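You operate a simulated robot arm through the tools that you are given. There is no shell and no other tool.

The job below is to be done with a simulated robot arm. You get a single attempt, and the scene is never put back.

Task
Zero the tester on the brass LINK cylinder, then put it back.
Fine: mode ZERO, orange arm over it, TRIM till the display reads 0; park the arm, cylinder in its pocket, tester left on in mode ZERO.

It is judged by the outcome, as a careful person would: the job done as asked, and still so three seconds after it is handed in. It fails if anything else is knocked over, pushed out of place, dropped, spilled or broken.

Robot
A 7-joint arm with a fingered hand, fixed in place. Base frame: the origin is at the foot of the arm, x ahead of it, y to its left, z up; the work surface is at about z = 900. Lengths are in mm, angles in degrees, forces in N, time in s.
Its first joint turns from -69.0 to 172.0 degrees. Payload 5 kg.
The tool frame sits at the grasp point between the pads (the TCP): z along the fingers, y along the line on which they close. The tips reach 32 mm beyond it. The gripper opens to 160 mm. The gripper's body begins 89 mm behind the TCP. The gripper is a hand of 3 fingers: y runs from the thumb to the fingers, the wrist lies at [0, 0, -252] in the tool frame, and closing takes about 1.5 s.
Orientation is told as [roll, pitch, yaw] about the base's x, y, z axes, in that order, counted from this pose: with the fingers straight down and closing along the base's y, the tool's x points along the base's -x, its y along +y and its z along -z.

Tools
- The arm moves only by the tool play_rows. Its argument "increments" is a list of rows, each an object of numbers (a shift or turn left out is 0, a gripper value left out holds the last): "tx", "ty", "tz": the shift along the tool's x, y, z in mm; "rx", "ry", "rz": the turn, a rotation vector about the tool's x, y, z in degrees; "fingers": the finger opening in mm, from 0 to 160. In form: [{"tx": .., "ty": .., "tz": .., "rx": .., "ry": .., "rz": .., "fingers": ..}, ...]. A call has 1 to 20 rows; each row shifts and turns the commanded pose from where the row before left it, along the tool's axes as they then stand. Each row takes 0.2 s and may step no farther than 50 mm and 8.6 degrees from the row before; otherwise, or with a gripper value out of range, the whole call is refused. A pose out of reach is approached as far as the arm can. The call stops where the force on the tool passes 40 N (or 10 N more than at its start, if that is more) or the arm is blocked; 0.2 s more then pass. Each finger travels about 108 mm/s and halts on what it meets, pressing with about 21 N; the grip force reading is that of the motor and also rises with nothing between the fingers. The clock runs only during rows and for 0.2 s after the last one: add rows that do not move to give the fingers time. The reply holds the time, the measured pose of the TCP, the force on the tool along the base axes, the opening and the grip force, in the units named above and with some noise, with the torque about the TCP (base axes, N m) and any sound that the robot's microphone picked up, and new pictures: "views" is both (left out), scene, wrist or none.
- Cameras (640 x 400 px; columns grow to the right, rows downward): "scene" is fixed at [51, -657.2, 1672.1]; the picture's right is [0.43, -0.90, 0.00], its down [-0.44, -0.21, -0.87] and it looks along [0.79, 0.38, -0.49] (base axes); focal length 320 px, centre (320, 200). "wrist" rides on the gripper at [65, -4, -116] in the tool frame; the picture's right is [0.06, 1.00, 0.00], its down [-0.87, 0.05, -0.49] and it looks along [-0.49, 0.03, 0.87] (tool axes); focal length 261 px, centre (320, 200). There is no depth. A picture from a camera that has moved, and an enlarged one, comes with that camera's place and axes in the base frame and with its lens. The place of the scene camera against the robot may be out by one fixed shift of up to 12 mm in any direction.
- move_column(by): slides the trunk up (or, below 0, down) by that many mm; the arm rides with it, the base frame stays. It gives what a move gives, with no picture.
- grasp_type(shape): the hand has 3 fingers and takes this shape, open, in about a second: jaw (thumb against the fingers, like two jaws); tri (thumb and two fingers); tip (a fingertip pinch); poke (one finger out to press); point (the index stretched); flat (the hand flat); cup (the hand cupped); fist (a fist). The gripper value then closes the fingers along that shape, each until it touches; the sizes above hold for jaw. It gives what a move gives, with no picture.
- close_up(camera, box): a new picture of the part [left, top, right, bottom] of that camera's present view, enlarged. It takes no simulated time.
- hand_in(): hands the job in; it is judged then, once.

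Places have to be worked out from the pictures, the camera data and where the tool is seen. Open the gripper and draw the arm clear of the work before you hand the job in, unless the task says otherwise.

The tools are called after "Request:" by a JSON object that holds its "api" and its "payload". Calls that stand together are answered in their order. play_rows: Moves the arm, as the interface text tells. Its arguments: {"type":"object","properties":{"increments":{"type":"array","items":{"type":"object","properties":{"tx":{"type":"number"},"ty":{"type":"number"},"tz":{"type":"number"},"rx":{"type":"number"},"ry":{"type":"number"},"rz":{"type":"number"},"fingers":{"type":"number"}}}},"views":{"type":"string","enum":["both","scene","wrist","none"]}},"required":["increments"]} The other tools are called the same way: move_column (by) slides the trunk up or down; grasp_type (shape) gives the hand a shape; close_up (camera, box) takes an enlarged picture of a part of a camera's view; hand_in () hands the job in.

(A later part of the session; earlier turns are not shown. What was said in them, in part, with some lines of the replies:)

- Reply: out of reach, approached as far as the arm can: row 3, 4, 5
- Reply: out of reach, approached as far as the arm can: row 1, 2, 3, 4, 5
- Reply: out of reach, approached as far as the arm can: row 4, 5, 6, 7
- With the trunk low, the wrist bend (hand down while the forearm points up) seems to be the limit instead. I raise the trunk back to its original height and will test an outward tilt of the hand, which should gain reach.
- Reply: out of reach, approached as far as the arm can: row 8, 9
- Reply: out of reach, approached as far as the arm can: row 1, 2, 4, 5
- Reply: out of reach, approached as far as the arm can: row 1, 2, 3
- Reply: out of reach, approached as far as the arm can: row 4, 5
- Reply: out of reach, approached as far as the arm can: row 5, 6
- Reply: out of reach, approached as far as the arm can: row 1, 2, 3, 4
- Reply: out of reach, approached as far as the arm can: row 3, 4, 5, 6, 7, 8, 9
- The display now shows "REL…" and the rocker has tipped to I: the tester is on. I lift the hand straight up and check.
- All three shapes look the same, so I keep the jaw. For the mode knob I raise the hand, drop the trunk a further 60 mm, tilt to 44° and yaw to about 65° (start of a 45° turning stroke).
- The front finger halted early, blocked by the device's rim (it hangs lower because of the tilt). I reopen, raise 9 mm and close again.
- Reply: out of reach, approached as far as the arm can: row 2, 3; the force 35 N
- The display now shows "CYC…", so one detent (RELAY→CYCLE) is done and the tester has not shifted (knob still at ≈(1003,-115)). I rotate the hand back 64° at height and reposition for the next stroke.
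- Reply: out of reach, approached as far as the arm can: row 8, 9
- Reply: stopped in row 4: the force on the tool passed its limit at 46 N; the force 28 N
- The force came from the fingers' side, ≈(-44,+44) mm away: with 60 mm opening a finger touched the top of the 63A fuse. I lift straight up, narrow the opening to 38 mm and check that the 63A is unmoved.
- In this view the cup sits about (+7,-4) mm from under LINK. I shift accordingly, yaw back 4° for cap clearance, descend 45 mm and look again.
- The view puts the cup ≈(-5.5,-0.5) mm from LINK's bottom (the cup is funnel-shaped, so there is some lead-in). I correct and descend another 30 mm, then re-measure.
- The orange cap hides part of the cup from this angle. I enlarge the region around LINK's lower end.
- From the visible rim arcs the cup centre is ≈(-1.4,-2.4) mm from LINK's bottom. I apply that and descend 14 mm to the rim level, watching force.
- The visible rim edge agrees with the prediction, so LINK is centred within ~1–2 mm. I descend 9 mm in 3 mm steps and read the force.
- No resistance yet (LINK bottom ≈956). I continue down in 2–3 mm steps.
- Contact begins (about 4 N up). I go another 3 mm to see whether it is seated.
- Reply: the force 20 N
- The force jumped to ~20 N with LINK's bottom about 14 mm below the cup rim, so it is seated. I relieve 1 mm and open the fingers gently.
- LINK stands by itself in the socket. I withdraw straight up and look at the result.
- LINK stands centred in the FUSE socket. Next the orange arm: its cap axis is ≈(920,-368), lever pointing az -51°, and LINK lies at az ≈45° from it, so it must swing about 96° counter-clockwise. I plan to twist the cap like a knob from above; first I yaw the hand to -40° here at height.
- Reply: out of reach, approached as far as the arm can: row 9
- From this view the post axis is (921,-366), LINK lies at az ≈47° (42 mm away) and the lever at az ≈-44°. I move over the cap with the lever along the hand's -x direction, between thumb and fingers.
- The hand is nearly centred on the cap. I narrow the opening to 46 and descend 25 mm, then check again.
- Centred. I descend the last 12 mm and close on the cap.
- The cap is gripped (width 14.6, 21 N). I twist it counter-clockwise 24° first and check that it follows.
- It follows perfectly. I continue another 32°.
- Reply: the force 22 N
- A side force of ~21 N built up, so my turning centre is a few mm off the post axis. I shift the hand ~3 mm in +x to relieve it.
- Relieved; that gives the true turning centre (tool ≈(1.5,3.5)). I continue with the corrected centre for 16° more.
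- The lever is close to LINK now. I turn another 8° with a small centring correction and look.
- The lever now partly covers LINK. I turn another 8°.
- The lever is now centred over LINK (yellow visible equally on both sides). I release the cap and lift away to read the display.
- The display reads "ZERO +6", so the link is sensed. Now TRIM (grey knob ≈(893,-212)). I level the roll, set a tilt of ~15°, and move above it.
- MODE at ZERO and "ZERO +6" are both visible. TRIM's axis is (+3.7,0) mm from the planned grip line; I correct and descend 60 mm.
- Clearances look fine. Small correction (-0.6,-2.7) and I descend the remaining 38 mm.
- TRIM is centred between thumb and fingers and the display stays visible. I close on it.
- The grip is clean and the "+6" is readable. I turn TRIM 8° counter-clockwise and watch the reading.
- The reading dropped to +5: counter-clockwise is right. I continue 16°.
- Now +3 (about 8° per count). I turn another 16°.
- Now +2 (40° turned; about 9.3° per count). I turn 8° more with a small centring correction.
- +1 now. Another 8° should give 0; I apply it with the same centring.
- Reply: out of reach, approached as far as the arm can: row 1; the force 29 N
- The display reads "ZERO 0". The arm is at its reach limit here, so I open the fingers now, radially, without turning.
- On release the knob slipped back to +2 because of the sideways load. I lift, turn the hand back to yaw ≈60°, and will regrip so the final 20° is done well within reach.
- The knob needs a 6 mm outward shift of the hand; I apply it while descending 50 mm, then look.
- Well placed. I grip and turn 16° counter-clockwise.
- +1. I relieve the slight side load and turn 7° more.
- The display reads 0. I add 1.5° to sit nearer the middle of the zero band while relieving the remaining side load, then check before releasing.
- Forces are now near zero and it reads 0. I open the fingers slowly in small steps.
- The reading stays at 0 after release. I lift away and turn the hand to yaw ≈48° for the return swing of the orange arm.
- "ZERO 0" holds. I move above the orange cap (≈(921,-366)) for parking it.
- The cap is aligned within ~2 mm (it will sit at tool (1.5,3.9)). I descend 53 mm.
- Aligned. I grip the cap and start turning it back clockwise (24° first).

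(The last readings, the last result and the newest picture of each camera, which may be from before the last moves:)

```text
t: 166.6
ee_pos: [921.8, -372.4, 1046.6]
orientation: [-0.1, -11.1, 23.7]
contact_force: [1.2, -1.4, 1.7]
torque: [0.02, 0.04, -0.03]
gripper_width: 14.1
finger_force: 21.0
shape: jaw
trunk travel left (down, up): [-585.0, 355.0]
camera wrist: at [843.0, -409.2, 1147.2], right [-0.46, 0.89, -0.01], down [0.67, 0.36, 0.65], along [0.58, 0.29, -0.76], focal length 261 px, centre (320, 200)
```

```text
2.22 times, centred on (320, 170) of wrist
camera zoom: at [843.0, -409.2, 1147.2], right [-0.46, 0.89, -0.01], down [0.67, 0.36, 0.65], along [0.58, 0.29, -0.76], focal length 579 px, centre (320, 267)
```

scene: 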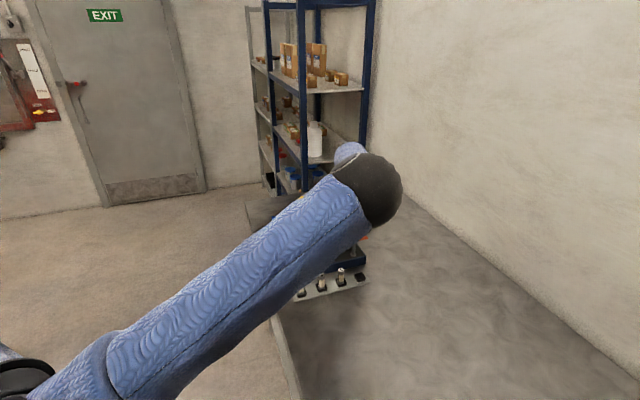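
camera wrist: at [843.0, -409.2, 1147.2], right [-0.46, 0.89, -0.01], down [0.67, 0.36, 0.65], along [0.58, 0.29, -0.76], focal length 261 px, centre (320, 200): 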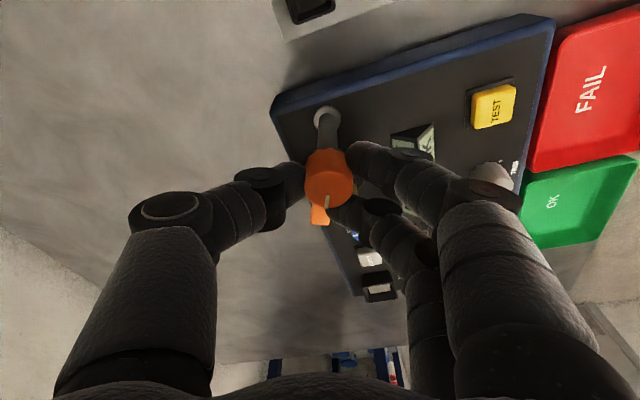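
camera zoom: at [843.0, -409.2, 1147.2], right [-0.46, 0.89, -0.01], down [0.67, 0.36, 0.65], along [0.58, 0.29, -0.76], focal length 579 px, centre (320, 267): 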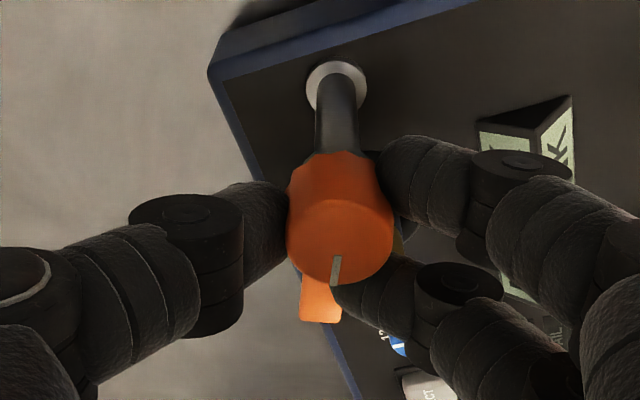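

Low forces and the cap follows. I continue clockwise another 32°.

Request:
{"api": "play_rows", "payload": {"increments": [{"tx": 0.57, "ty": 0.25, "tz": -0.11, "rx": 1.54, "rz": 7.85}, {"tx": 0.57, "ty": 0.25, "tz": -0.11, "rx": 1.54, "rz": 7.85}, {"tx": 0.57, "ty": 0.25, "tz": -0.11, "rx": 1.54, "rz": 7.85}, {"tx": 0.57, "ty": 0.25, "tz": -0.11, "rx": 1.54, "rz": 7.85}, {}], "views": "wrist"}}

```text
t: 167.8
ee_pos: [919.6, -371.6, 1045.6]
orientation: [-0.1, -11.3, -8.3]
contact_force: [5.8, -5.4, 7.2]
torque: [-0.08, -0.11, -0.02]
gripper_width: 14.4
finger_force: 21.4
shape: jaw
trunk travel left (down, up): [-585.0, 355.0]
camera wrist: at [831.8, -362.3, 1146.7], right [0.08, 1.0, -0.01], down [0.76, -0.05, 0.65], along [0.65, -0.06, -0.76], focal length 261 px, centre (320, 200)
```

wrist: 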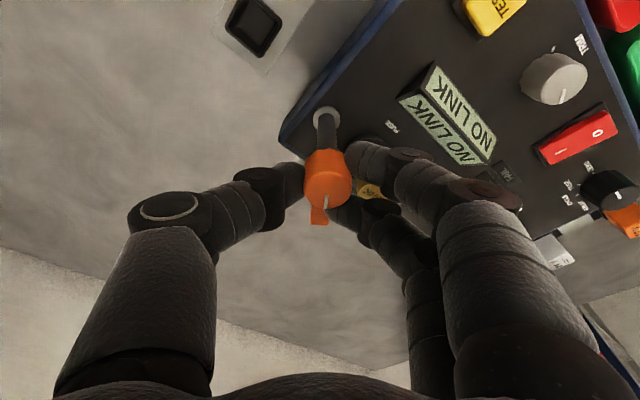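

Display back to "NO LINK" as the arm swings off. I continue the last 32° in two parts with a small centring correction.

Request:
{"api": "play_rows", "payload": {"increments": [{"tx": -0.43, "ty": -0.43, "tz": -0.4, "rx": 1.54, "rz": 7.85}, {"tx": 0.57, "ty": 0.25, "tz": -0.11, "rx": 1.54, "rz": 7.85}, {}], "views": "wrist"}}

Request:
{"api": "close_up", "payload": {"camera": "wrist", "box": [220, 80, 420, 260]}}

```text
t: 168.6
ee_pos: [918.4, -371.3, 1045.1]
orientation: [-0.1, -11.0, -24.2]
contact_force: [1.2, -2.3, 4.8]
torque: [-0.02, 0.0, -0.01]
gripper_width: 14.3
finger_force: 21.5
shape: jaw
trunk travel left (down, up): [-585.0, 355.0]
camera wrist: at [836.7, -338.8, 1146.8], right [0.35, 0.94, -0.01], down [0.71, -0.26, 0.65], along [0.6, -0.24, -0.76], focal length 261 px, centre (320, 200)
```

wrist: 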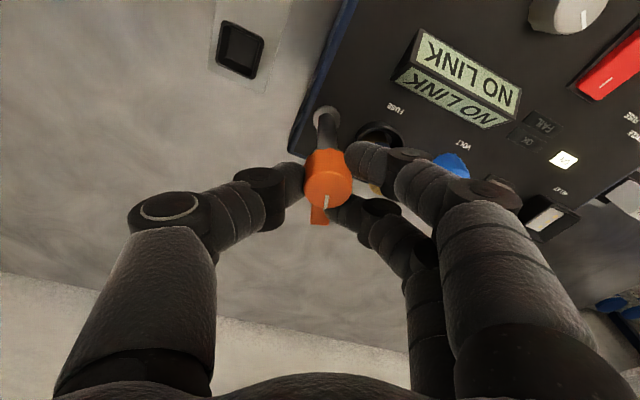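

```text
2.22 times, centred on (320, 170) of wrist
camera zoom: at [836.7, -338.8, 1146.8], right [0.35, 0.94, -0.01], down [0.71, -0.26, 0.65], along [0.6, -0.24, -0.76], focal length 579 px, centre (320, 267)
```

zoom: 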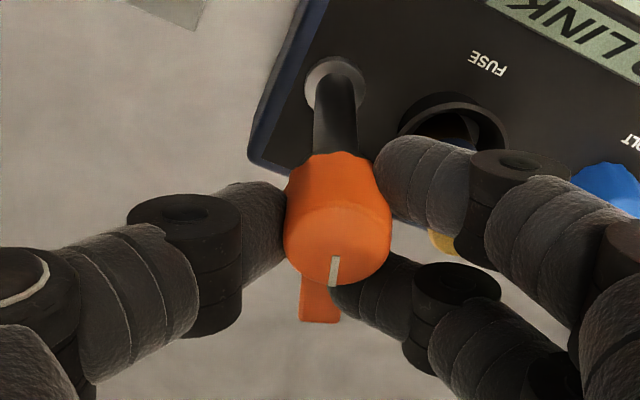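

Two more 8° steps complete the 88° back to the original park angle.

Request:
{"api": "play_rows", "payload": {"increments": [{"tx": 0.57, "ty": 0.25, "tz": -0.11, "rx": 1.54, "rz": 7.85}, {"tx": 0.57, "ty": 0.25, "tz": -0.11, "rx": 1.54, "rz": 7.85}, {}], "views": "wrist"}}

Request:
{"api": "close_up", "payload": {"camera": "wrist", "box": [220, 80, 420, 240]}}

```text
t: 169.4
ee_pos: [916.8, -369.6, 1045.7]
orientation: [0.0, -11.2, -40.1]
contact_force: [-1.9, -4.0, 1.7]
torque: [-0.04, 0.11, 0.01]
gripper_width: 14.2
finger_force: 21.0
shape: jaw
trunk travel left (down, up): [-585.0, 355.0]
camera wrist: at [847.7, -317.2, 1146.9], right [0.6, 0.8, -0.01], down [0.61, -0.45, 0.65], along [0.52, -0.4, -0.76], focal length 261 px, centre (320, 200)
```

wrist: 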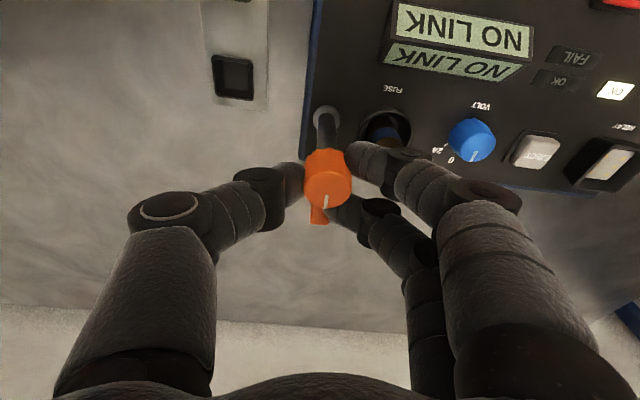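

```text
2.50 times, centred on (320, 160) of wrist
camera zoom: at [847.7, -317.2, 1146.9], right [0.6, 0.8, -0.01], down [0.61, -0.45, 0.65], along [0.52, -0.4, -0.76], focal length 652 px, centre (320, 300)
```

zoom: 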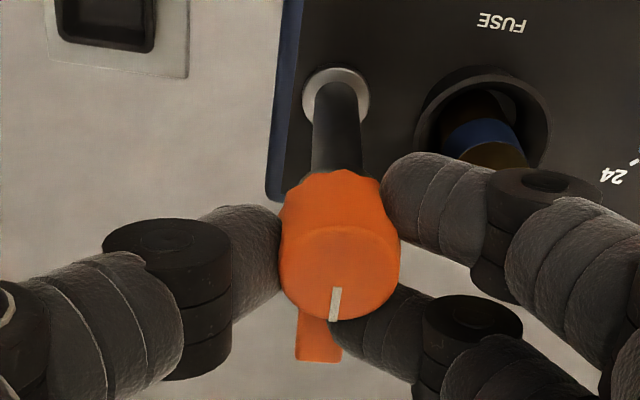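

Back at the start yaw. I release the cap, lift and compare the lever's direction with the original park position.

Request:
{"api": "play_rows", "payload": {"increments": [{"fingers": 16}, {"fingers": 24}, {"fingers": 46}, {}, {"tx": -2.4, "tz": -12.3}, {"tx": -2.4, "tz": -12.3}, {"tx": -2.4, "tz": -12.3}, {}], "views": "wrist"}}

Request:
{"api": "close_up", "payload": {"camera": "wrist", "box": [220, 60, 420, 220]}}

```text
t: 171.2
ee_pos: [917.0, -370.6, 1081.8]
orientation: [0.0, -11.2, -40.2]
contact_force: [0.1, -0.6, 1.1]
torque: [0.01, 0.0, 0.01]
gripper_width: 45.6
finger_force: 0.0
shape: jaw
trunk travel left (down, up): [-585.0, 355.0]
camera wrist: at [848.2, -316.8, 1183.5], right [0.6, 0.8, -0.01], down [0.61, -0.45, 0.65], along [0.52, -0.4, -0.76], focal length 261 px, centre (320, 200)
```

wrist: 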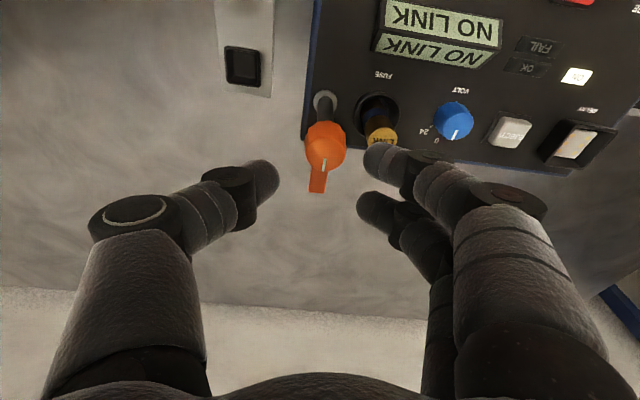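

```text
2.50 times, centred on (320, 140) of wrist
camera zoom: at [848.2, -316.8, 1183.5], right [0.6, 0.8, -0.01], down [0.61, -0.45, 0.65], along [0.52, -0.4, -0.76], focal length 652 px, centre (320, 350)
```

zoom: 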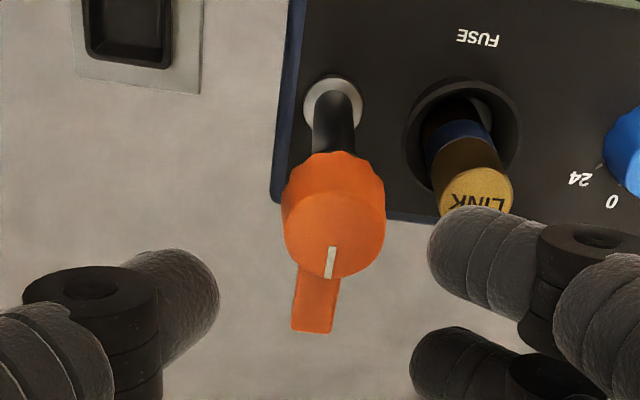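

The white mark gives az ≈-42.5° against -44° originally: the arm is parked. LINK still stands in the socket. I raise the hand and turn to yaw 25° for fetching LINK.

Request:
{"api": "play_rows", "payload": {"increments": [{"tx": -8.0, "tz": -40, "fingers": 40}, {"rx": -1.58, "rz": -8.0}, {"rx": -1.58, "rz": -8.0}, {"rx": -1.58, "rz": -8.0}, {"rx": -1.58, "rz": -8.0}, {"rx": -1.58, "rz": -8.0}, {"rx": -1.58, "rz": -8.0}, {"rx": -1.58, "rz": -8.0}, {"rx": -1.58, "rz": -8.0}, {}], "views": "none"}}

```text
t: 173.4
ee_pos: [917.0, -370.1, 1124.0]
orientation: [0.0, -11.2, 25.2]
contact_force: [0.7, 0.3, 0.3]
torque: [-0.02, 0.0, -0.01]
gripper_width: 40.3
finger_force: 0.1
shape: jaw
trunk travel left (down, up): [-585.0, 355.0]
```

Request:
{"api": "play_rows", "payload": {"increments": [{"tx": -18.4, "ty": 6.9, "tz": 10.8}, {"tx": -18.4, "ty": 6.9, "tz": 10.8}, {}], "views": "wrist"}}

Request:
{"api": "close_up", "payload": {"camera": "wrist", "box": [240, 40, 400, 180]}}

```text
t: 174.2
ee_pos: [946.9, -339.5, 1112.1]
orientation: [0.0, -11.2, 25.2]
contact_force: [-1.0, 0.1, 0.0]
torque: [0.02, -0.02, 0.0]
gripper_width: 40.0
finger_force: 0.1
shape: jaw
trunk travel left (down, up): [-585.0, 355.0]
camera wrist: at [870.2, -379.3, 1213.6], right [-0.48, 0.88, -0.01], down [0.66, 0.37, 0.65], along [0.58, 0.3, -0.76], focal length 261 px, centre (320, 200)
```

wrist: 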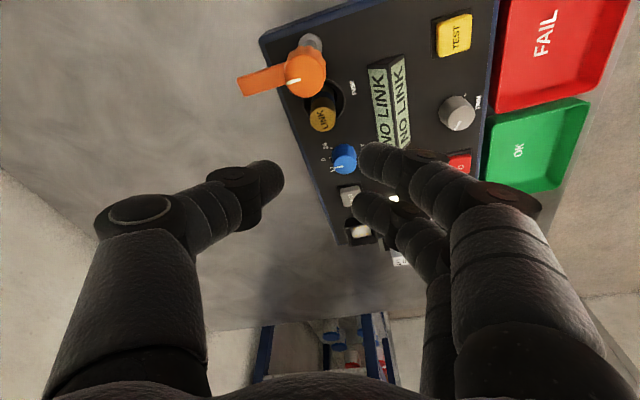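

```text
2.86 times, centred on (320, 110) of wrist
camera zoom: at [870.2, -379.3, 1213.6], right [-0.48, 0.88, -0.01], down [0.66, 0.37, 0.65], along [0.58, 0.3, -0.76], focal length 745 px, centre (320, 457)
```

zoom: 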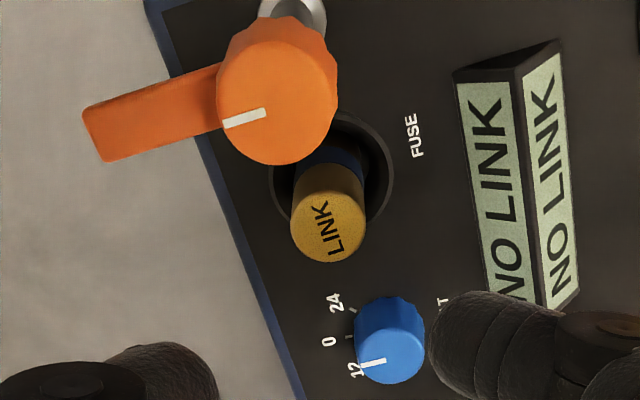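

LINK's top is centred in x; grips tend to settle objects at tool y≈+4, so I offset the hand by -3 in y and descend 60 mm, then check.

Request:
{"api": "play_rows", "payload": {"increments": [{"ty": -3}, {"tx": 3.88, "tz": 19.6}, {"tx": 3.88, "tz": 19.6}, {"tx": 3.88, "tz": 19.6}, {}], "views": "wrist"}}

Request:
{"api": "close_up", "payload": {"camera": "wrist", "box": [240, 80, 400, 220]}}

```text
t: 175.4
ee_pos: [947.3, -342.8, 1051.3]
orientation: [0.0, -11.1, 25.1]
contact_force: [0.4, -0.1, -0.1]
torque: [-0.01, 0.0, -0.01]
gripper_width: 40.2
finger_force: 0.1
shape: jaw
trunk travel left (down, up): [-585.0, 355.0]
camera wrist: at [870.9, -382.5, 1152.7], right [-0.48, 0.88, -0.01], down [0.66, 0.37, 0.65], along [0.58, 0.3, -0.76], focal length 261 px, centre (320, 200)
```

wrist: 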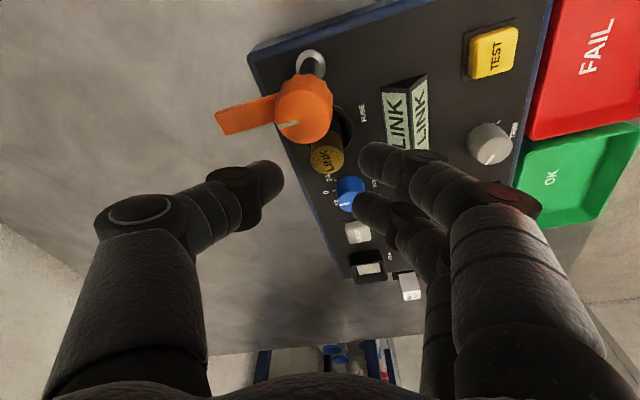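

```text
2.86 times, centred on (320, 150) of wrist
camera zoom: at [870.9, -382.5, 1152.7], right [-0.48, 0.88, -0.01], down [0.66, 0.37, 0.65], along [0.58, 0.3, -0.76], focal length 745 px, centre (320, 343)
```

zoom: 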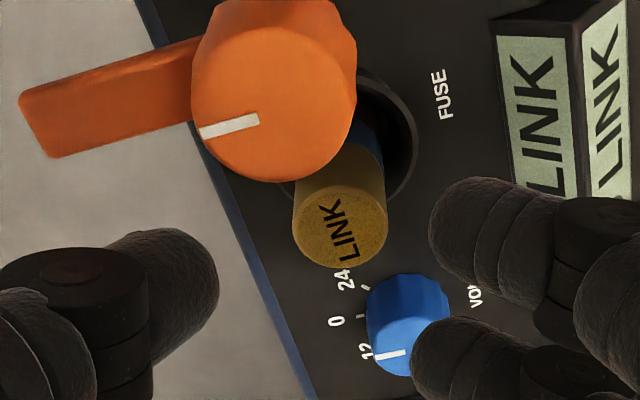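

LINK will be at tool (1.3,4.1). I descend the remaining 33 mm and close.

Request:
{"api": "play_rows", "payload": {"increments": [{"tx": 2.13, "tz": 10.8}, {"tx": 2.13, "tz": 10.8}, {"tx": 2.13, "tz": 10.8}, {}], "views": "wrist"}}

Request:
{"api": "close_up", "payload": {"camera": "wrist", "box": [240, 80, 440, 240]}}

```text
t: 176.4
ee_pos: [949.4, -343.2, 1017.3]
orientation: [0.0, -11.3, 25.0]
contact_force: [0.0, 0.9, -0.7]
torque: [0.04, 0.0, 0.0]
gripper_width: 40.4
finger_force: 0.2
shape: jaw
trunk travel left (down, up): [-585.0, 355.0]
camera wrist: at [872.3, -382.8, 1119.3], right [-0.48, 0.88, -0.01], down [0.66, 0.37, 0.65], along [0.58, 0.3, -0.76], focal length 261 px, centre (320, 200)
```

wrist: 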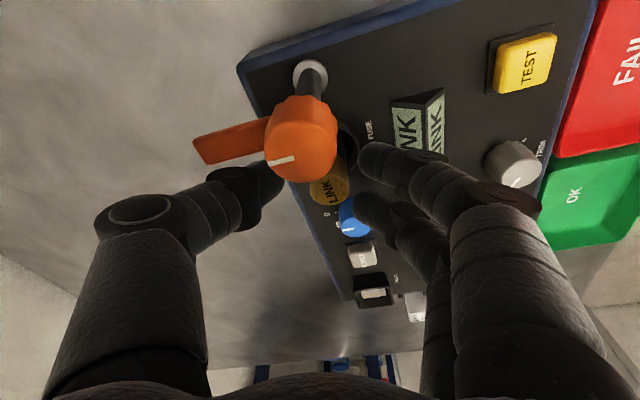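

```text
2.50 times, centred on (340, 160) of wrist
camera zoom: at [872.3, -382.8, 1119.3], right [-0.48, 0.88, -0.01], down [0.66, 0.37, 0.65], along [0.58, 0.3, -0.76], focal length 652 px, centre (270, 300)
```

zoom: 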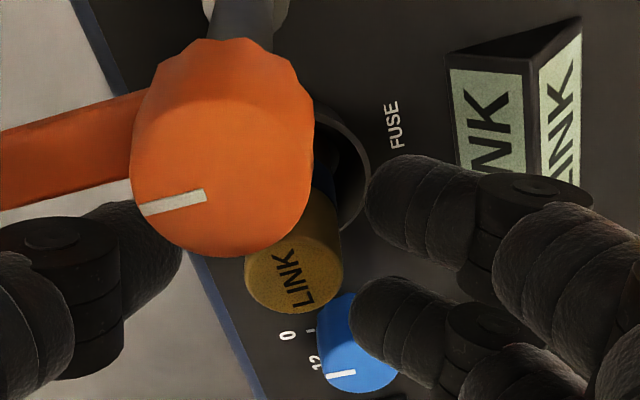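

LINK's top is at tool (3,5,9), well between the pads. I close and grip.

Request:
{"api": "play_rows", "payload": {"increments": [{"fingers": 5}, {}, {}, {}, {}], "views": "wrist"}}

Request:
{"api": "close_up", "payload": {"camera": "wrist", "box": [240, 80, 440, 240]}}

```text
t: 177.6
ee_pos: [949.2, -343.1, 1017.0]
orientation: [0.0, -11.1, 25.0]
contact_force: [-0.6, 0.6, 0.5]
torque: [-0.02, 0.01, -0.02]
gripper_width: 9.0
finger_force: 21.4
shape: jaw
trunk travel left (down, up): [-585.0, 355.0]
camera wrist: at [872.6, -383.0, 1119.0], right [-0.48, 0.88, -0.01], down [0.66, 0.37, 0.65], along [0.58, 0.3, -0.76], focal length 261 px, centre (320, 200)
```

wrist: 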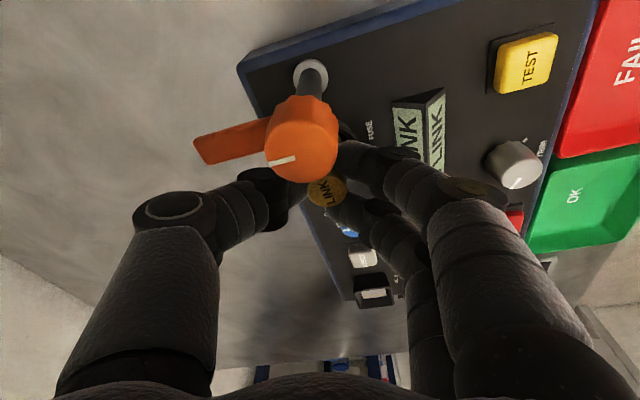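

```text
2.50 times, centred on (340, 160) of wrist
camera zoom: at [872.6, -383.0, 1119.0], right [-0.48, 0.88, -0.01], down [0.66, 0.37, 0.65], along [0.58, 0.3, -0.76], focal length 652 px, centre (270, 300)
```

zoom: 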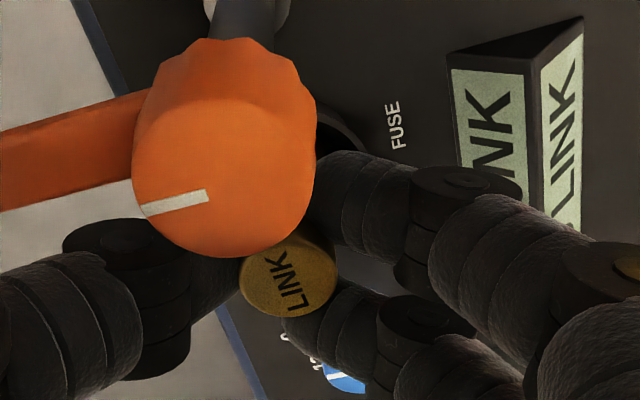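

Firm grip with no side load. I lift LINK straight up 111 mm (its bottom must clear the cap).

Request:
{"api": "play_rows", "payload": {"increments": [{"tx": -1.9, "tz": -9.8}, {"tx": -3.6, "tz": -18.15}, {"tx": -3.6, "tz": -18.15}, {"tx": -3.6, "tz": -18.15}, {"tx": -3.6, "tz": -18.15}, {"tx": -3.6, "tz": -18.15}, {"tx": -1.9, "tz": -9.8}, {}], "views": "both"}}

Request:
{"api": "close_up", "payload": {"camera": "wrist", "box": [250, 60, 410, 220]}}

```text
t: 179.4
ee_pos: [949.6, -343.1, 1128.8]
orientation: [0.1, -11.1, 25.1]
contact_force: [-0.5, 0.3, -1.2]
torque: [-0.03, -0.01, 0.0]
gripper_width: 8.7
finger_force: 20.9
shape: jaw
trunk travel left (down, up): [-585.0, 355.0]
camera wrist: at [871.9, -383.5, 1230.4], right [-0.48, 0.88, -0.01], down [0.66, 0.37, 0.65], along [0.58, 0.3, -0.76], focal length 261 px, centre (320, 200)
```

scene: 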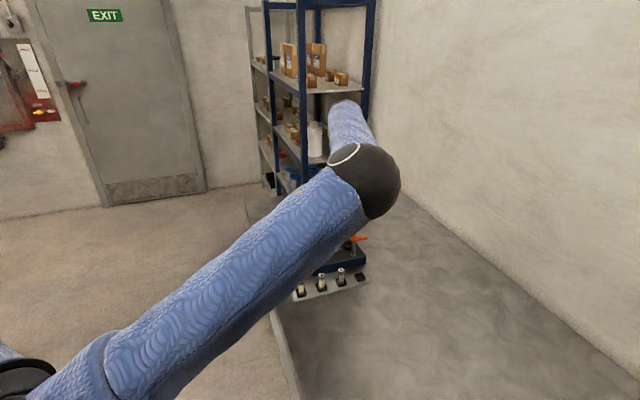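
wrist: 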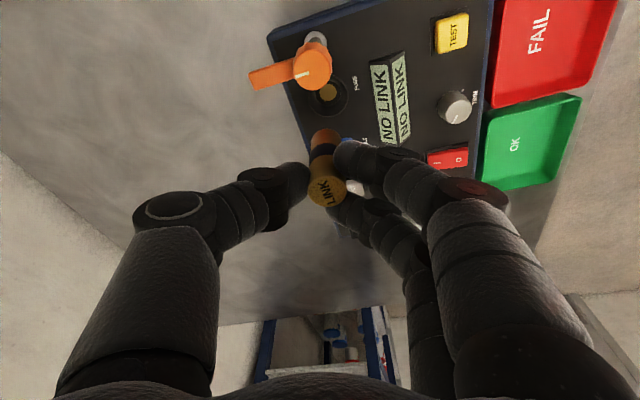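

```text
2.50 times, centred on (330, 140) of wrist
camera zoom: at [871.9, -383.5, 1230.4], right [-0.48, 0.88, -0.01], down [0.66, 0.37, 0.65], along [0.58, 0.3, -0.76], focal length 652 px, centre (295, 350)
```

zoom: 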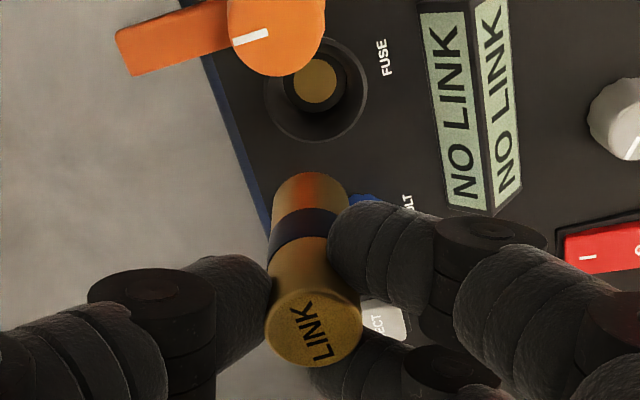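

LINK is clear and nearly vertical. I carry it over to above its empty pocket (≈(852.5,-419)).

Request:
{"api": "play_rows", "payload": {"increments": [{"tx": 29.7, "ty": -7.9, "tz": -5.9}, {"tx": 29.7, "ty": -7.9, "tz": -5.9}, {"tx": 29.7, "ty": -7.9, "tz": -5.9}, {"tx": 29.7, "ty": -7.9, "tz": -5.9}, {}], "views": "both"}}

Request:
{"api": "close_up", "payload": {"camera": "wrist", "box": [240, 40, 440, 220]}}

Request:
{"api": "close_up", "payload": {"camera": "scene", "box": [335, 200, 395, 290]}}

```text
t: 180.6
ee_pos: [852.0, -423.6, 1126.6]
orientation: [0.0, -11.1, 25.1]
contact_force: [1.4, -0.5, -1.6]
torque: [-0.01, 0.0, 0.01]
gripper_width: 8.9
finger_force: 21.3
shape: jaw
trunk travel left (down, up): [-585.0, 355.0]
camera wrist: at [775.4, -463.5, 1228.9], right [-0.48, 0.88, -0.01], down [0.66, 0.37, 0.65], along [0.57, 0.3, -0.76], focal length 261 px, centre (320, 200)
```

scene: 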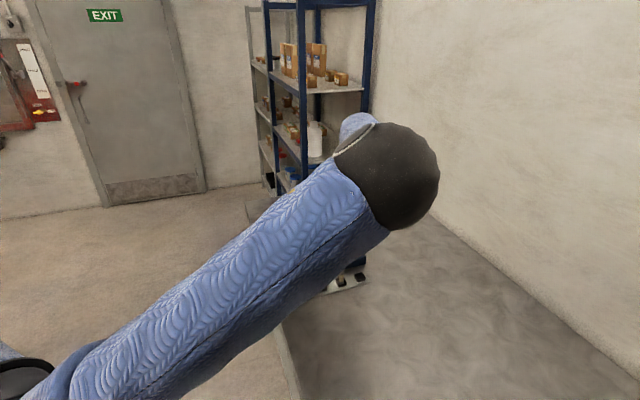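
wrist: 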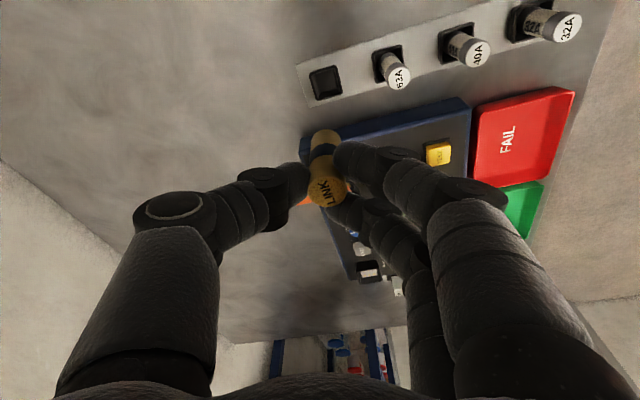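

```text
2.22 times, centred on (340, 130) of wrist
camera zoom: at [775.4, -463.5, 1228.9], right [-0.48, 0.88, -0.01], down [0.66, 0.37, 0.65], along [0.57, 0.3, -0.76], focal length 579 px, centre (276, 356)
```

zoom: 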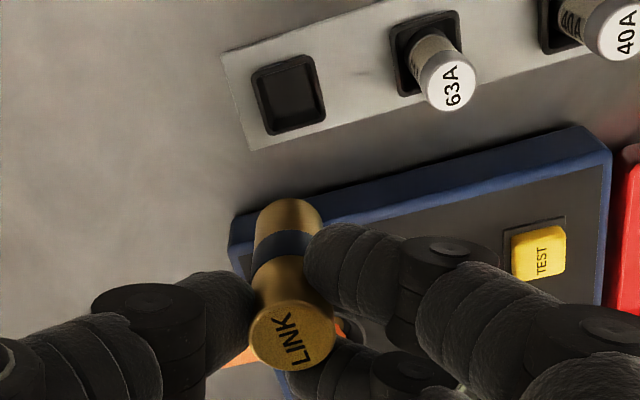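

```text
4.44 times, centred on (365, 245) of scene
camera zoom: at [51.0, -657.2, 1672.1], right [0.43, -0.9, 0.0], down [-0.44, -0.21, -0.87], along [0.79, 0.38, -0.49], focal length 1420 px, centre (120, 0)
```

zoom: 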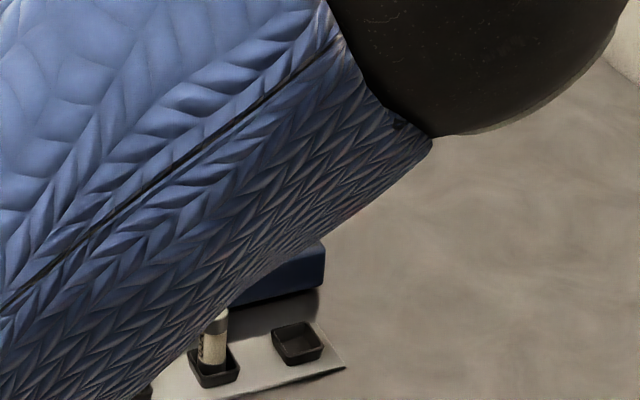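

The pocket centre reads (+1.5,+1.4) mm from LINK's axis. I correct and descend 95 mm, then re-check.

Request:
{"api": "play_rows", "payload": {"increments": [{"tx": -1.9, "ty": 0.7, "tz": 0.4}, {"tx": 4.57, "tz": 23.3}, {"tx": 4.57, "tz": 23.3}, {"tx": 4.57, "tz": 23.3}, {"tx": 4.57, "tz": 23.3}, {}], "views": "wrist"}}

Request:
{"api": "close_up", "payload": {"camera": "wrist", "box": [240, 60, 440, 240]}}

```text
t: 182.0
ee_pos: [852.5, -422.2, 1034.4]
orientation: [0.0, -11.2, 25.2]
contact_force: [0.2, 0.8, -1.3]
torque: [-0.02, 0.0, 0.0]
gripper_width: 8.9
finger_force: 20.9
shape: jaw
trunk travel left (down, up): [-585.0, 355.0]
camera wrist: at [775.4, -461.3, 1136.7], right [-0.48, 0.88, -0.01], down [0.66, 0.37, 0.65], along [0.58, 0.3, -0.76], focal length 261 px, centre (320, 200)
```

wrist: 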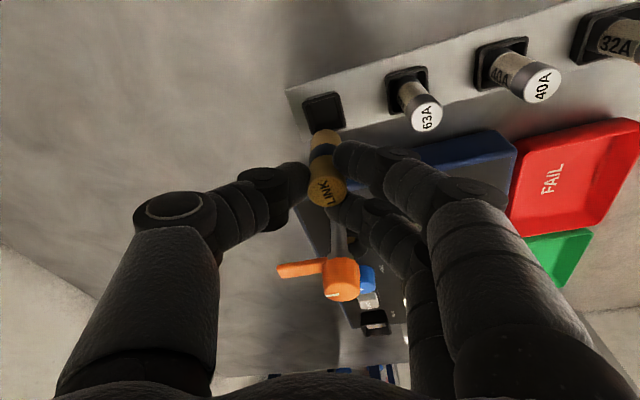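

```text
2.22 times, centred on (340, 150) of wrist
camera zoom: at [775.4, -461.3, 1136.7], right [-0.48, 0.88, -0.01], down [0.66, 0.37, 0.65], along [0.58, 0.3, -0.76], focal length 579 px, centre (276, 311)
```

zoom: 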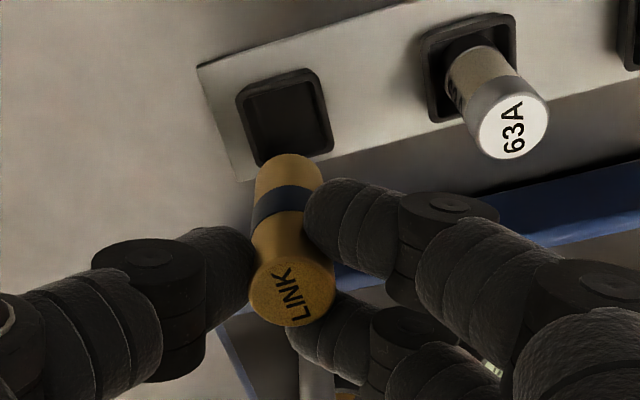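

Alignment is within ~1–2 mm. I descend 42 mm more to just above the pocket rim and look closely.

Request:
{"api": "play_rows", "payload": {"increments": [{"tx": 2.65, "ty": -0.28, "tz": 13.7}, {"tx": 2.65, "ty": -0.28, "tz": 13.7}, {"tx": 2.65, "ty": -0.28, "tz": 13.7}, {}], "views": "wrist"}}

Request:
{"api": "close_up", "payload": {"camera": "wrist", "box": [270, 70, 410, 210]}}

Request:
{"api": "close_up", "payload": {"camera": "scene", "box": [335, 240, 385, 290]}}

```text
t: 183.0
ee_pos: [852.8, -422.1, 992.5]
orientation: [-0.1, -11.2, 25.1]
contact_force: [-1.0, -0.3, -1.6]
torque: [-0.02, 0.04, 0.01]
gripper_width: 9.0
finger_force: 21.0
shape: jaw
trunk travel left (down, up): [-585.0, 355.0]
camera wrist: at [776.5, -462.7, 1093.8], right [-0.48, 0.88, -0.01], down [0.66, 0.37, 0.65], along [0.58, 0.3, -0.76], focal length 261 px, centre (320, 200)
```

wrist: 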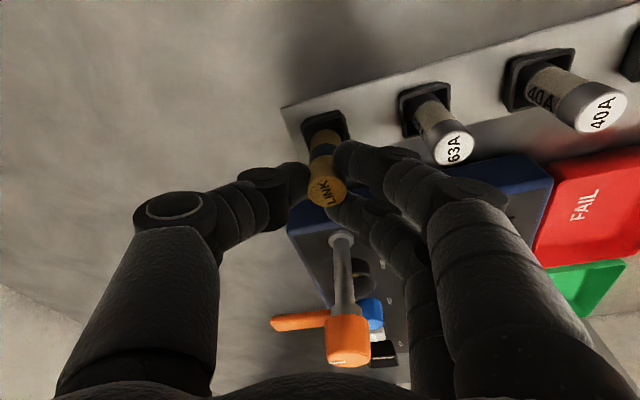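

```text
2.86 times, centred on (340, 140) of wrist
camera zoom: at [776.5, -462.7, 1093.8], right [-0.48, 0.88, -0.01], down [0.66, 0.37, 0.65], along [0.58, 0.3, -0.76], focal length 745 px, centre (263, 371)
```

zoom: 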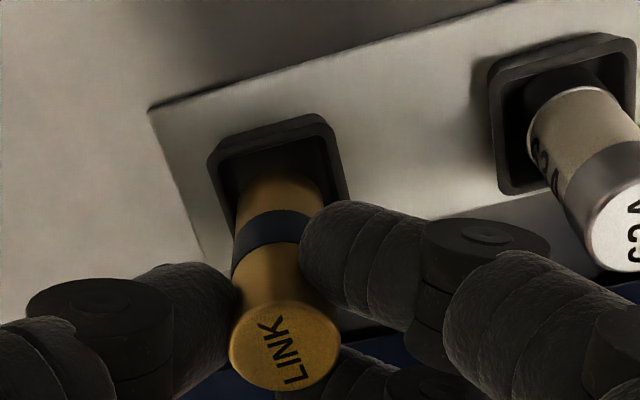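

```text
8.00 times, centred on (360, 265) of scene
camera zoom: at [51.0, -657.2, 1672.1], right [0.43, -0.9, 0.0], down [-0.44, -0.21, -0.87], along [0.79, 0.38, -0.49], focal length 2557 px, centre (0, -320)
```

zoom: 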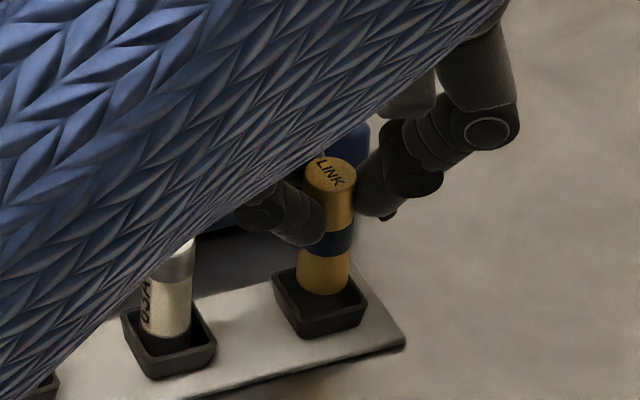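

Both views show LINK centred over the pocket with its end at the rim. I lower in 2.5 mm steps, watching the force.

Request:
{"api": "play_rows", "payload": {"increments": [{"tx": 0.48, "tz": 2.45}, {"tx": 0.48, "tz": 2.45}, {"tx": 0.48, "tz": 2.45}, {}], "views": "none"}}

Request:
{"api": "close_up", "payload": {"camera": "scene", "box": [335, 240, 385, 290]}}

```text
t: 184.0
ee_pos: [854.0, -421.0, 983.8]
orientation: [0.0, -11.1, 25.0]
contact_force: [0.5, 0.0, -2.9]
torque: [0.0, 0.01, 0.04]
gripper_width: 9.0
finger_force: 21.6
shape: jaw
trunk travel left (down, up): [-585.0, 355.0]
```

```text
8.00 times, centred on (360, 265) of scene
camera zoom: at [51.0, -657.2, 1672.1], right [0.43, -0.9, 0.0], down [-0.44, -0.21, -0.87], along [0.79, 0.38, -0.49], focal length 2557 px, centre (0, -320)
```

zoom: 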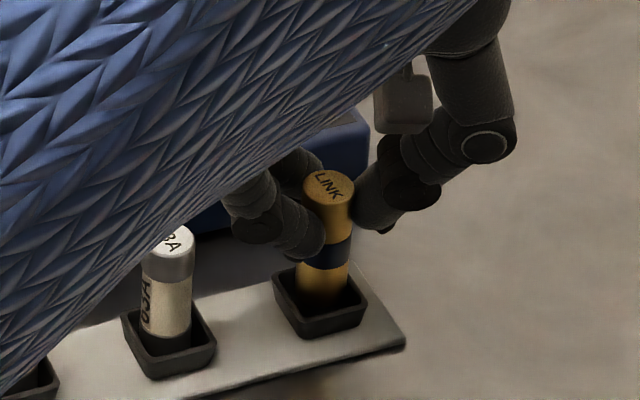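

LINK is inside the pocket with no contact force. I continue down until it touches the floor.

Request:
{"api": "play_rows", "payload": {"increments": [{"tx": 0.48, "tz": 2.45}, {"tx": 0.48, "tz": 2.45}, {}], "views": "none"}}

Request:
{"api": "play_rows", "payload": {"increments": [{"tx": 0.4, "tz": 1.96}, {}], "views": "none"}}

Request:
{"api": "close_up", "payload": {"camera": "scene", "box": [335, 240, 385, 290]}}

```text
t: 184.8
ee_pos: [855.3, -421.8, 979.5]
orientation: [0.0, -11.1, 25.1]
contact_force: [0.1, 0.7, -2.3]
torque: [0.0, 0.05, 0.01]
gripper_width: 9.1
finger_force: 20.8
shape: jaw
trunk travel left (down, up): [-585.0, 355.0]
```

```text
t: 185.4
ee_pos: [855.3, -422.2, 977.3]
orientation: [0.0, -11.1, 25.1]
contact_force: [-1.2, -0.1, -1.3]
torque: [-0.02, -0.01, 0.01]
gripper_width: 8.8
finger_force: 20.8
shape: jaw
trunk travel left (down, up): [-585.0, 355.0]
```

```text
8.00 times, centred on (360, 265) of scene
camera zoom: at [51.0, -657.2, 1672.1], right [0.43, -0.9, 0.0], down [-0.44, -0.21, -0.87], along [0.79, 0.38, -0.49], focal length 2557 px, centre (0, -320)
```

zoom: 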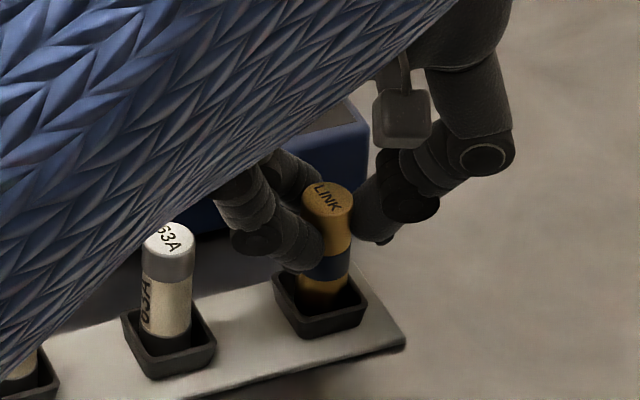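

By comparison with the 63A, LINK is about 3 mm above its floor. I lower in 1.5 mm steps.

Request:
{"api": "play_rows", "payload": {"increments": [{"tx": 0.3, "tz": 1.47}, {}], "views": "none"}}

Request:
{"api": "play_rows", "payload": {"increments": [{"tx": 0.3, "tz": 1.47}, {}], "views": "none"}}

```text
t: 186.0
ee_pos: [855.2, -421.5, 976.1]
orientation: [-0.1, -11.2, 25.2]
contact_force: [-0.6, 0.9, -1.7]
torque: [0.0, 0.04, 0.01]
gripper_width: 8.8
finger_force: 20.6
shape: jaw
trunk travel left (down, up): [-585.0, 355.0]
```

```text
t: 186.6
ee_pos: [855.8, -421.8, 975.8]
orientation: [-0.1, -11.2, 25.0]
contact_force: [2.0, -1.3, 6.6]
torque: [0.0, -0.02, 0.01]
gripper_width: 9.3
finger_force: 20.8
shape: jaw
trunk travel left (down, up): [-585.0, 355.0]
```

Contact with the floor (~8 N). I open the fingers gently to leave LINK standing in its pocket.

Request:
{"api": "play_rows", "payload": {"increments": [{"fingers": 12}, {"fingers": 18}, {"fingers": 26}, {"fingers": 36}, {}], "views": "wrist"}}

Request:
{"api": "close_up", "payload": {"camera": "wrist", "box": [270, 80, 430, 220]}}

Request:
{"api": "close_up", "payload": {"camera": "scene", "box": [335, 240, 385, 290]}}

```text
t: 187.8
ee_pos: [855.1, -421.7, 973.2]
orientation: [0.0, -11.1, 25.1]
contact_force: [-0.1, -0.7, 0.6]
torque: [0.01, 0.04, 0.05]
gripper_width: 35.3
finger_force: 0.0
shape: jaw
trunk travel left (down, up): [-585.0, 355.0]
camera wrist: at [777.9, -461.5, 1075.9], right [-0.48, 0.88, -0.01], down [0.66, 0.37, 0.65], along [0.58, 0.3, -0.76], focal length 261 px, centre (320, 200)
```

wrist: 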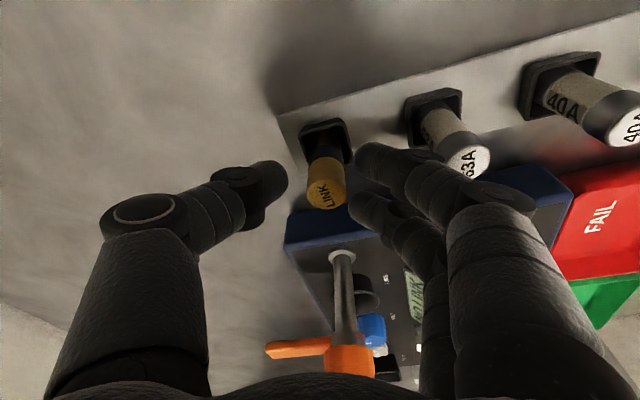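

```text
2.86 times, centred on (350, 150) of wrist
camera zoom: at [777.9, -461.5, 1075.9], right [-0.48, 0.88, -0.01], down [0.66, 0.37, 0.65], along [0.58, 0.3, -0.76], focal length 745 px, centre (234, 343)
```

zoom: 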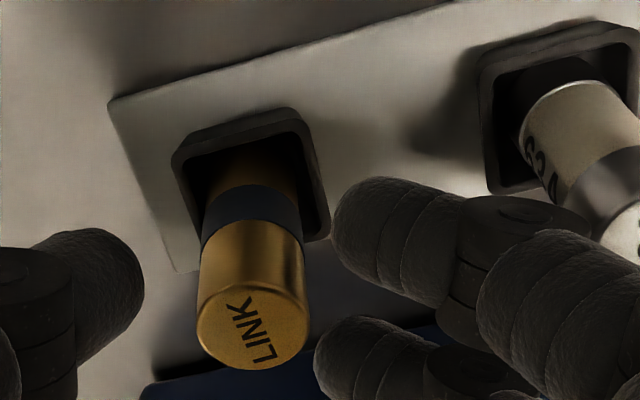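

```text
8.00 times, centred on (360, 265) of scene
camera zoom: at [51.0, -657.2, 1672.1], right [0.43, -0.9, 0.0], down [-0.44, -0.21, -0.87], along [0.79, 0.38, -0.49], focal length 2557 px, centre (0, -320)
```

zoom: 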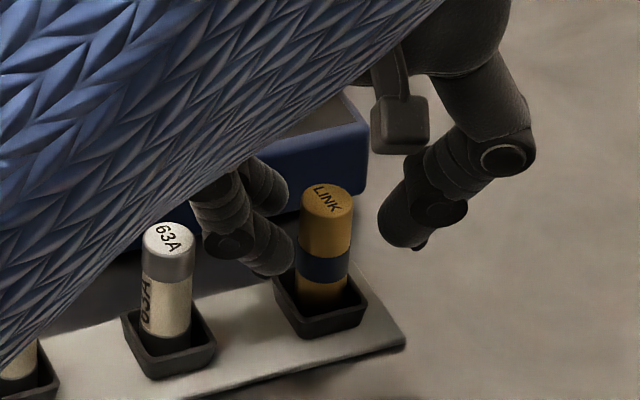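

LINK stands upright in its pocket. I withdraw straight up, well clear, then review everything.

Request:
{"api": "play_rows", "payload": {"increments": [{"tx": -1.9, "tz": -9.8}, {"tx": -3.85, "tz": -19.6}, {"tx": -3.85, "tz": -19.6}, {"tx": -3.85, "tz": -19.6}, {"tx": -3.85, "tz": -19.6}, {"tx": -3.85, "tz": -19.6}, {"tx": -3.85, "tz": -19.6}, {"tx": -3.85, "tz": -19.6}, {}], "views": "both"}}

Request:
{"api": "close_up", "payload": {"camera": "wrist", "box": [240, 0, 480, 200]}}

```text
t: 189.8
ee_pos: [856.7, -423.2, 1123.9]
orientation: [0.1, -11.2, 25.1]
contact_force: [0.3, -0.1, 0.3]
torque: [0.04, 0.03, 0.04]
gripper_width: 35.4
finger_force: 0.0
shape: jaw
trunk travel left (down, up): [-585.0, 355.0]
camera wrist: at [778.8, -462.3, 1225.6], right [-0.48, 0.88, -0.01], down [0.66, 0.37, 0.65], along [0.58, 0.3, -0.76], focal length 261 px, centre (320, 200)
```

scene: 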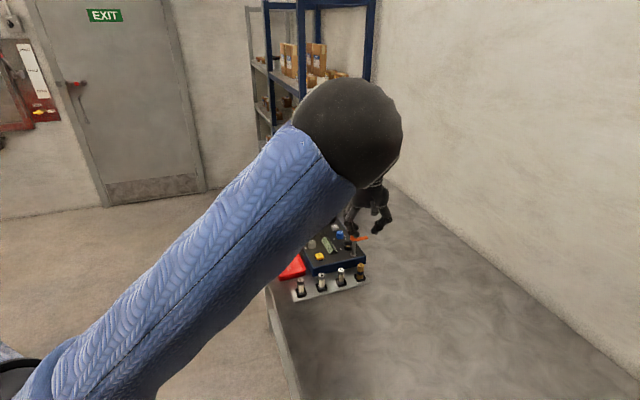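
wrist: 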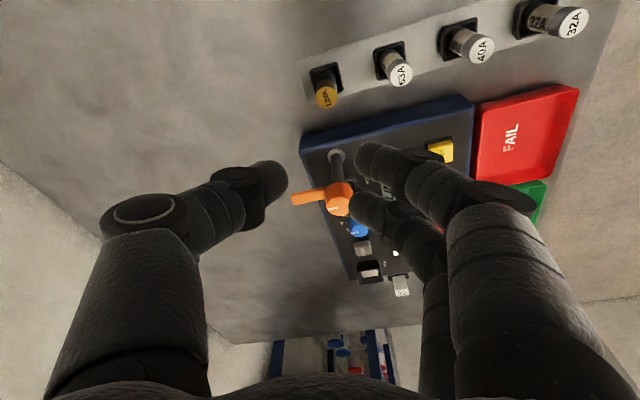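

```text
2.00 times, centred on (360, 100) of wrist
camera zoom: at [778.8, -462.3, 1225.6], right [-0.48, 0.88, -0.01], down [0.66, 0.37, 0.65], along [0.58, 0.3, -0.76], focal length 521 px, centre (240, 400)
```

zoom: 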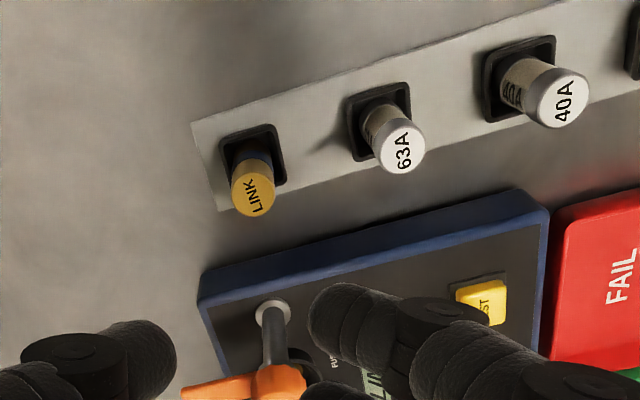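

Everything looks in place. I open the hand and draw the arm back towards the base and up, then check the whole scene.

Request:
{"api": "play_rows", "payload": {"increments": [{"tx": 21.6, "ty": 23.2, "tz": -24.6, "fingers": 100}, {"tx": 21.6, "ty": 23.2, "tz": -24.6, "fingers": 160}, {"tx": 21.6, "ty": 23.2, "tz": -24.6}, {"tx": 21.6, "ty": 23.2, "tz": -24.6}, {"tx": 21.6, "ty": 23.2, "tz": -24.6}, {"tx": 21.6, "ty": 23.2, "tz": -24.6}, {}], "views": "both"}}

Request:
{"api": "close_up", "payload": {"camera": "wrist", "box": [160, 0, 480, 240]}}

Request:
{"api": "close_up", "payload": {"camera": "scene", "box": [250, 195, 390, 305]}}

```text
t: 191.4
ee_pos: [656.5, -361.5, 1243.2]
orientation: [0.0, -11.1, 25.3]
contact_force: [0.3, -0.3, 0.0]
torque: [0.01, 0.03, 0.02]
gripper_width: 160.0
finger_force: 0.0
shape: jaw
trunk travel left (down, up): [-585.0, 355.0]
camera wrist: at [579.0, -401.1, 1345.1], right [-0.48, 0.88, -0.01], down [0.66, 0.37, 0.65], along [0.57, 0.3, -0.76], focal length 261 px, centre (320, 200)
```

scene: 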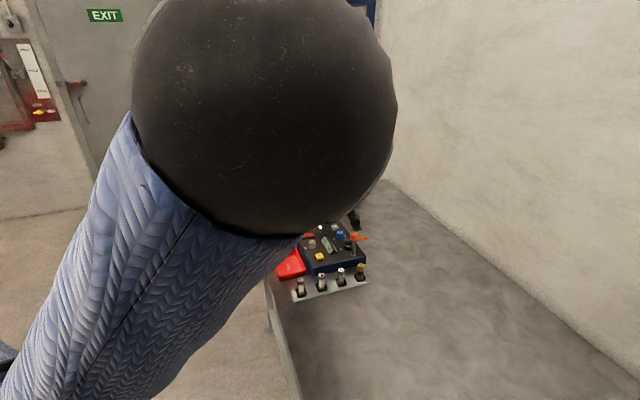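
wrist: 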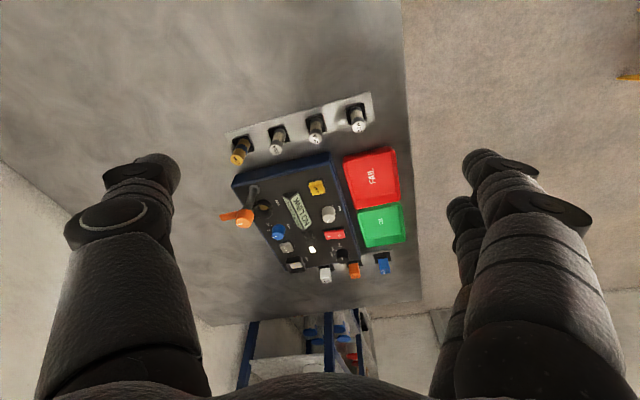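

```text
1.67 times, centred on (320, 120) of wrist
camera zoom: at [579.0, -401.1, 1345.1], right [-0.48, 0.88, -0.01], down [0.66, 0.37, 0.65], along [0.57, 0.3, -0.76], focal length 434 px, centre (320, 333)
```

zoom: 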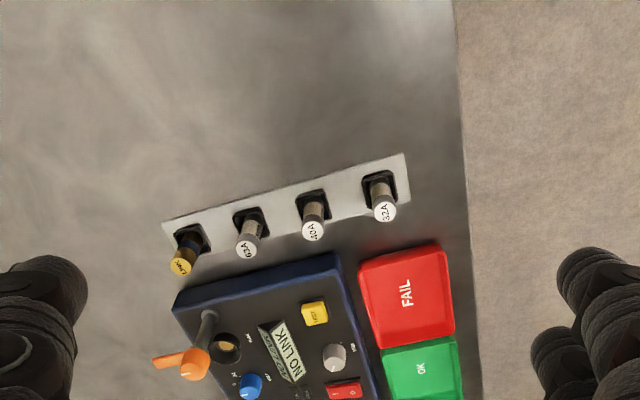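

```text
3.64 times, centred on (320, 250) of scene
camera zoom: at [51.0, -657.2, 1672.1], right [0.43, -0.9, 0.0], down [-0.44, -0.21, -0.87], along [0.79, 0.38, -0.49], focal length 1162 px, centre (320, 18)
```

zoom: 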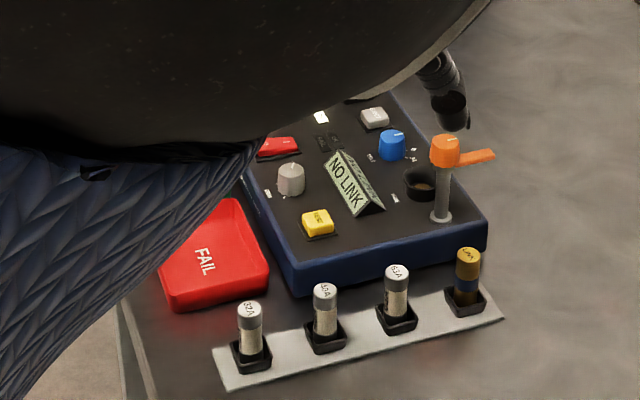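

The scene matches the start: tester unmoved, orange arm parked, LINK in its pocket. One last close look at the mode knob, lamp and display before handing in.

Request:
{"api": "close_up", "payload": {"camera": "wrist", "box": [225, 170, 405, 290]}}

```text
3.33 times, centred on (315, 230) of wrist
camera zoom: at [579.0, -401.1, 1345.1], right [-0.48, 0.88, -0.01], down [0.66, 0.37, 0.65], along [0.57, 0.3, -0.76], focal length 869 px, centre (337, 100)
```

zoom: 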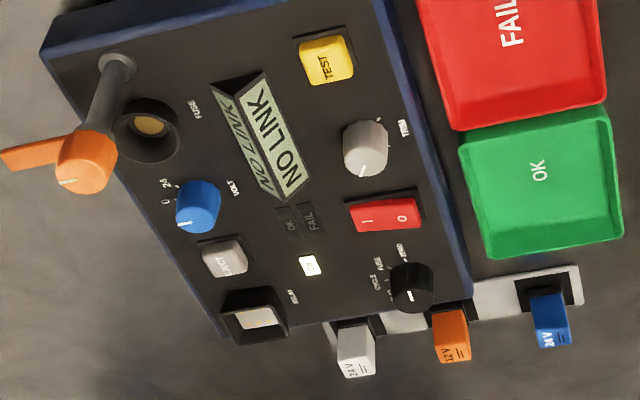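

The final view shows the ON lamp lit, mode at ZERO ("NO LINK" now that the cylinder is out), orange arm parked, and all the fuses and relays in place. The hand is open and clear of the work, so I hand in.

Request:
{"api": "hand_in", "payload": {}}

```text
The job is handed in.
```

The tester is zeroed on the LINK cylinder, and the cylinder is back in its pocket. It was judged once at hand-in; no verdict has come back.

- **Zeroing:** I switched the tester on, turned the mode knob from RELAY to ZERO and put LINK in the FUSE socket. With the orange arm over it, the display read +6. TRIM brought it to 0, and it still read 0 with my hand away.
- **TRIM slip:** on my first release the knob slipped back to +2, so I regripped and set it to 0 again.
- **Put back:** the arm is parked within about 2° of where it started. LINK stands upright in its pocket.
- **State left:** the ON lamp is lit and the mode is ZERO. The display shows "NO LINK" because the cylinder is out.

Two pushes were harder than intended. A finger pressed the top of the 63A fuse at 46 N while I was reaching for LINK. The hand also pulled sideways on the mode knob with about 34 N when the arm ran out of reach. Neither moved anything that I could see: the fuses, relays and tester are where they were at the start.
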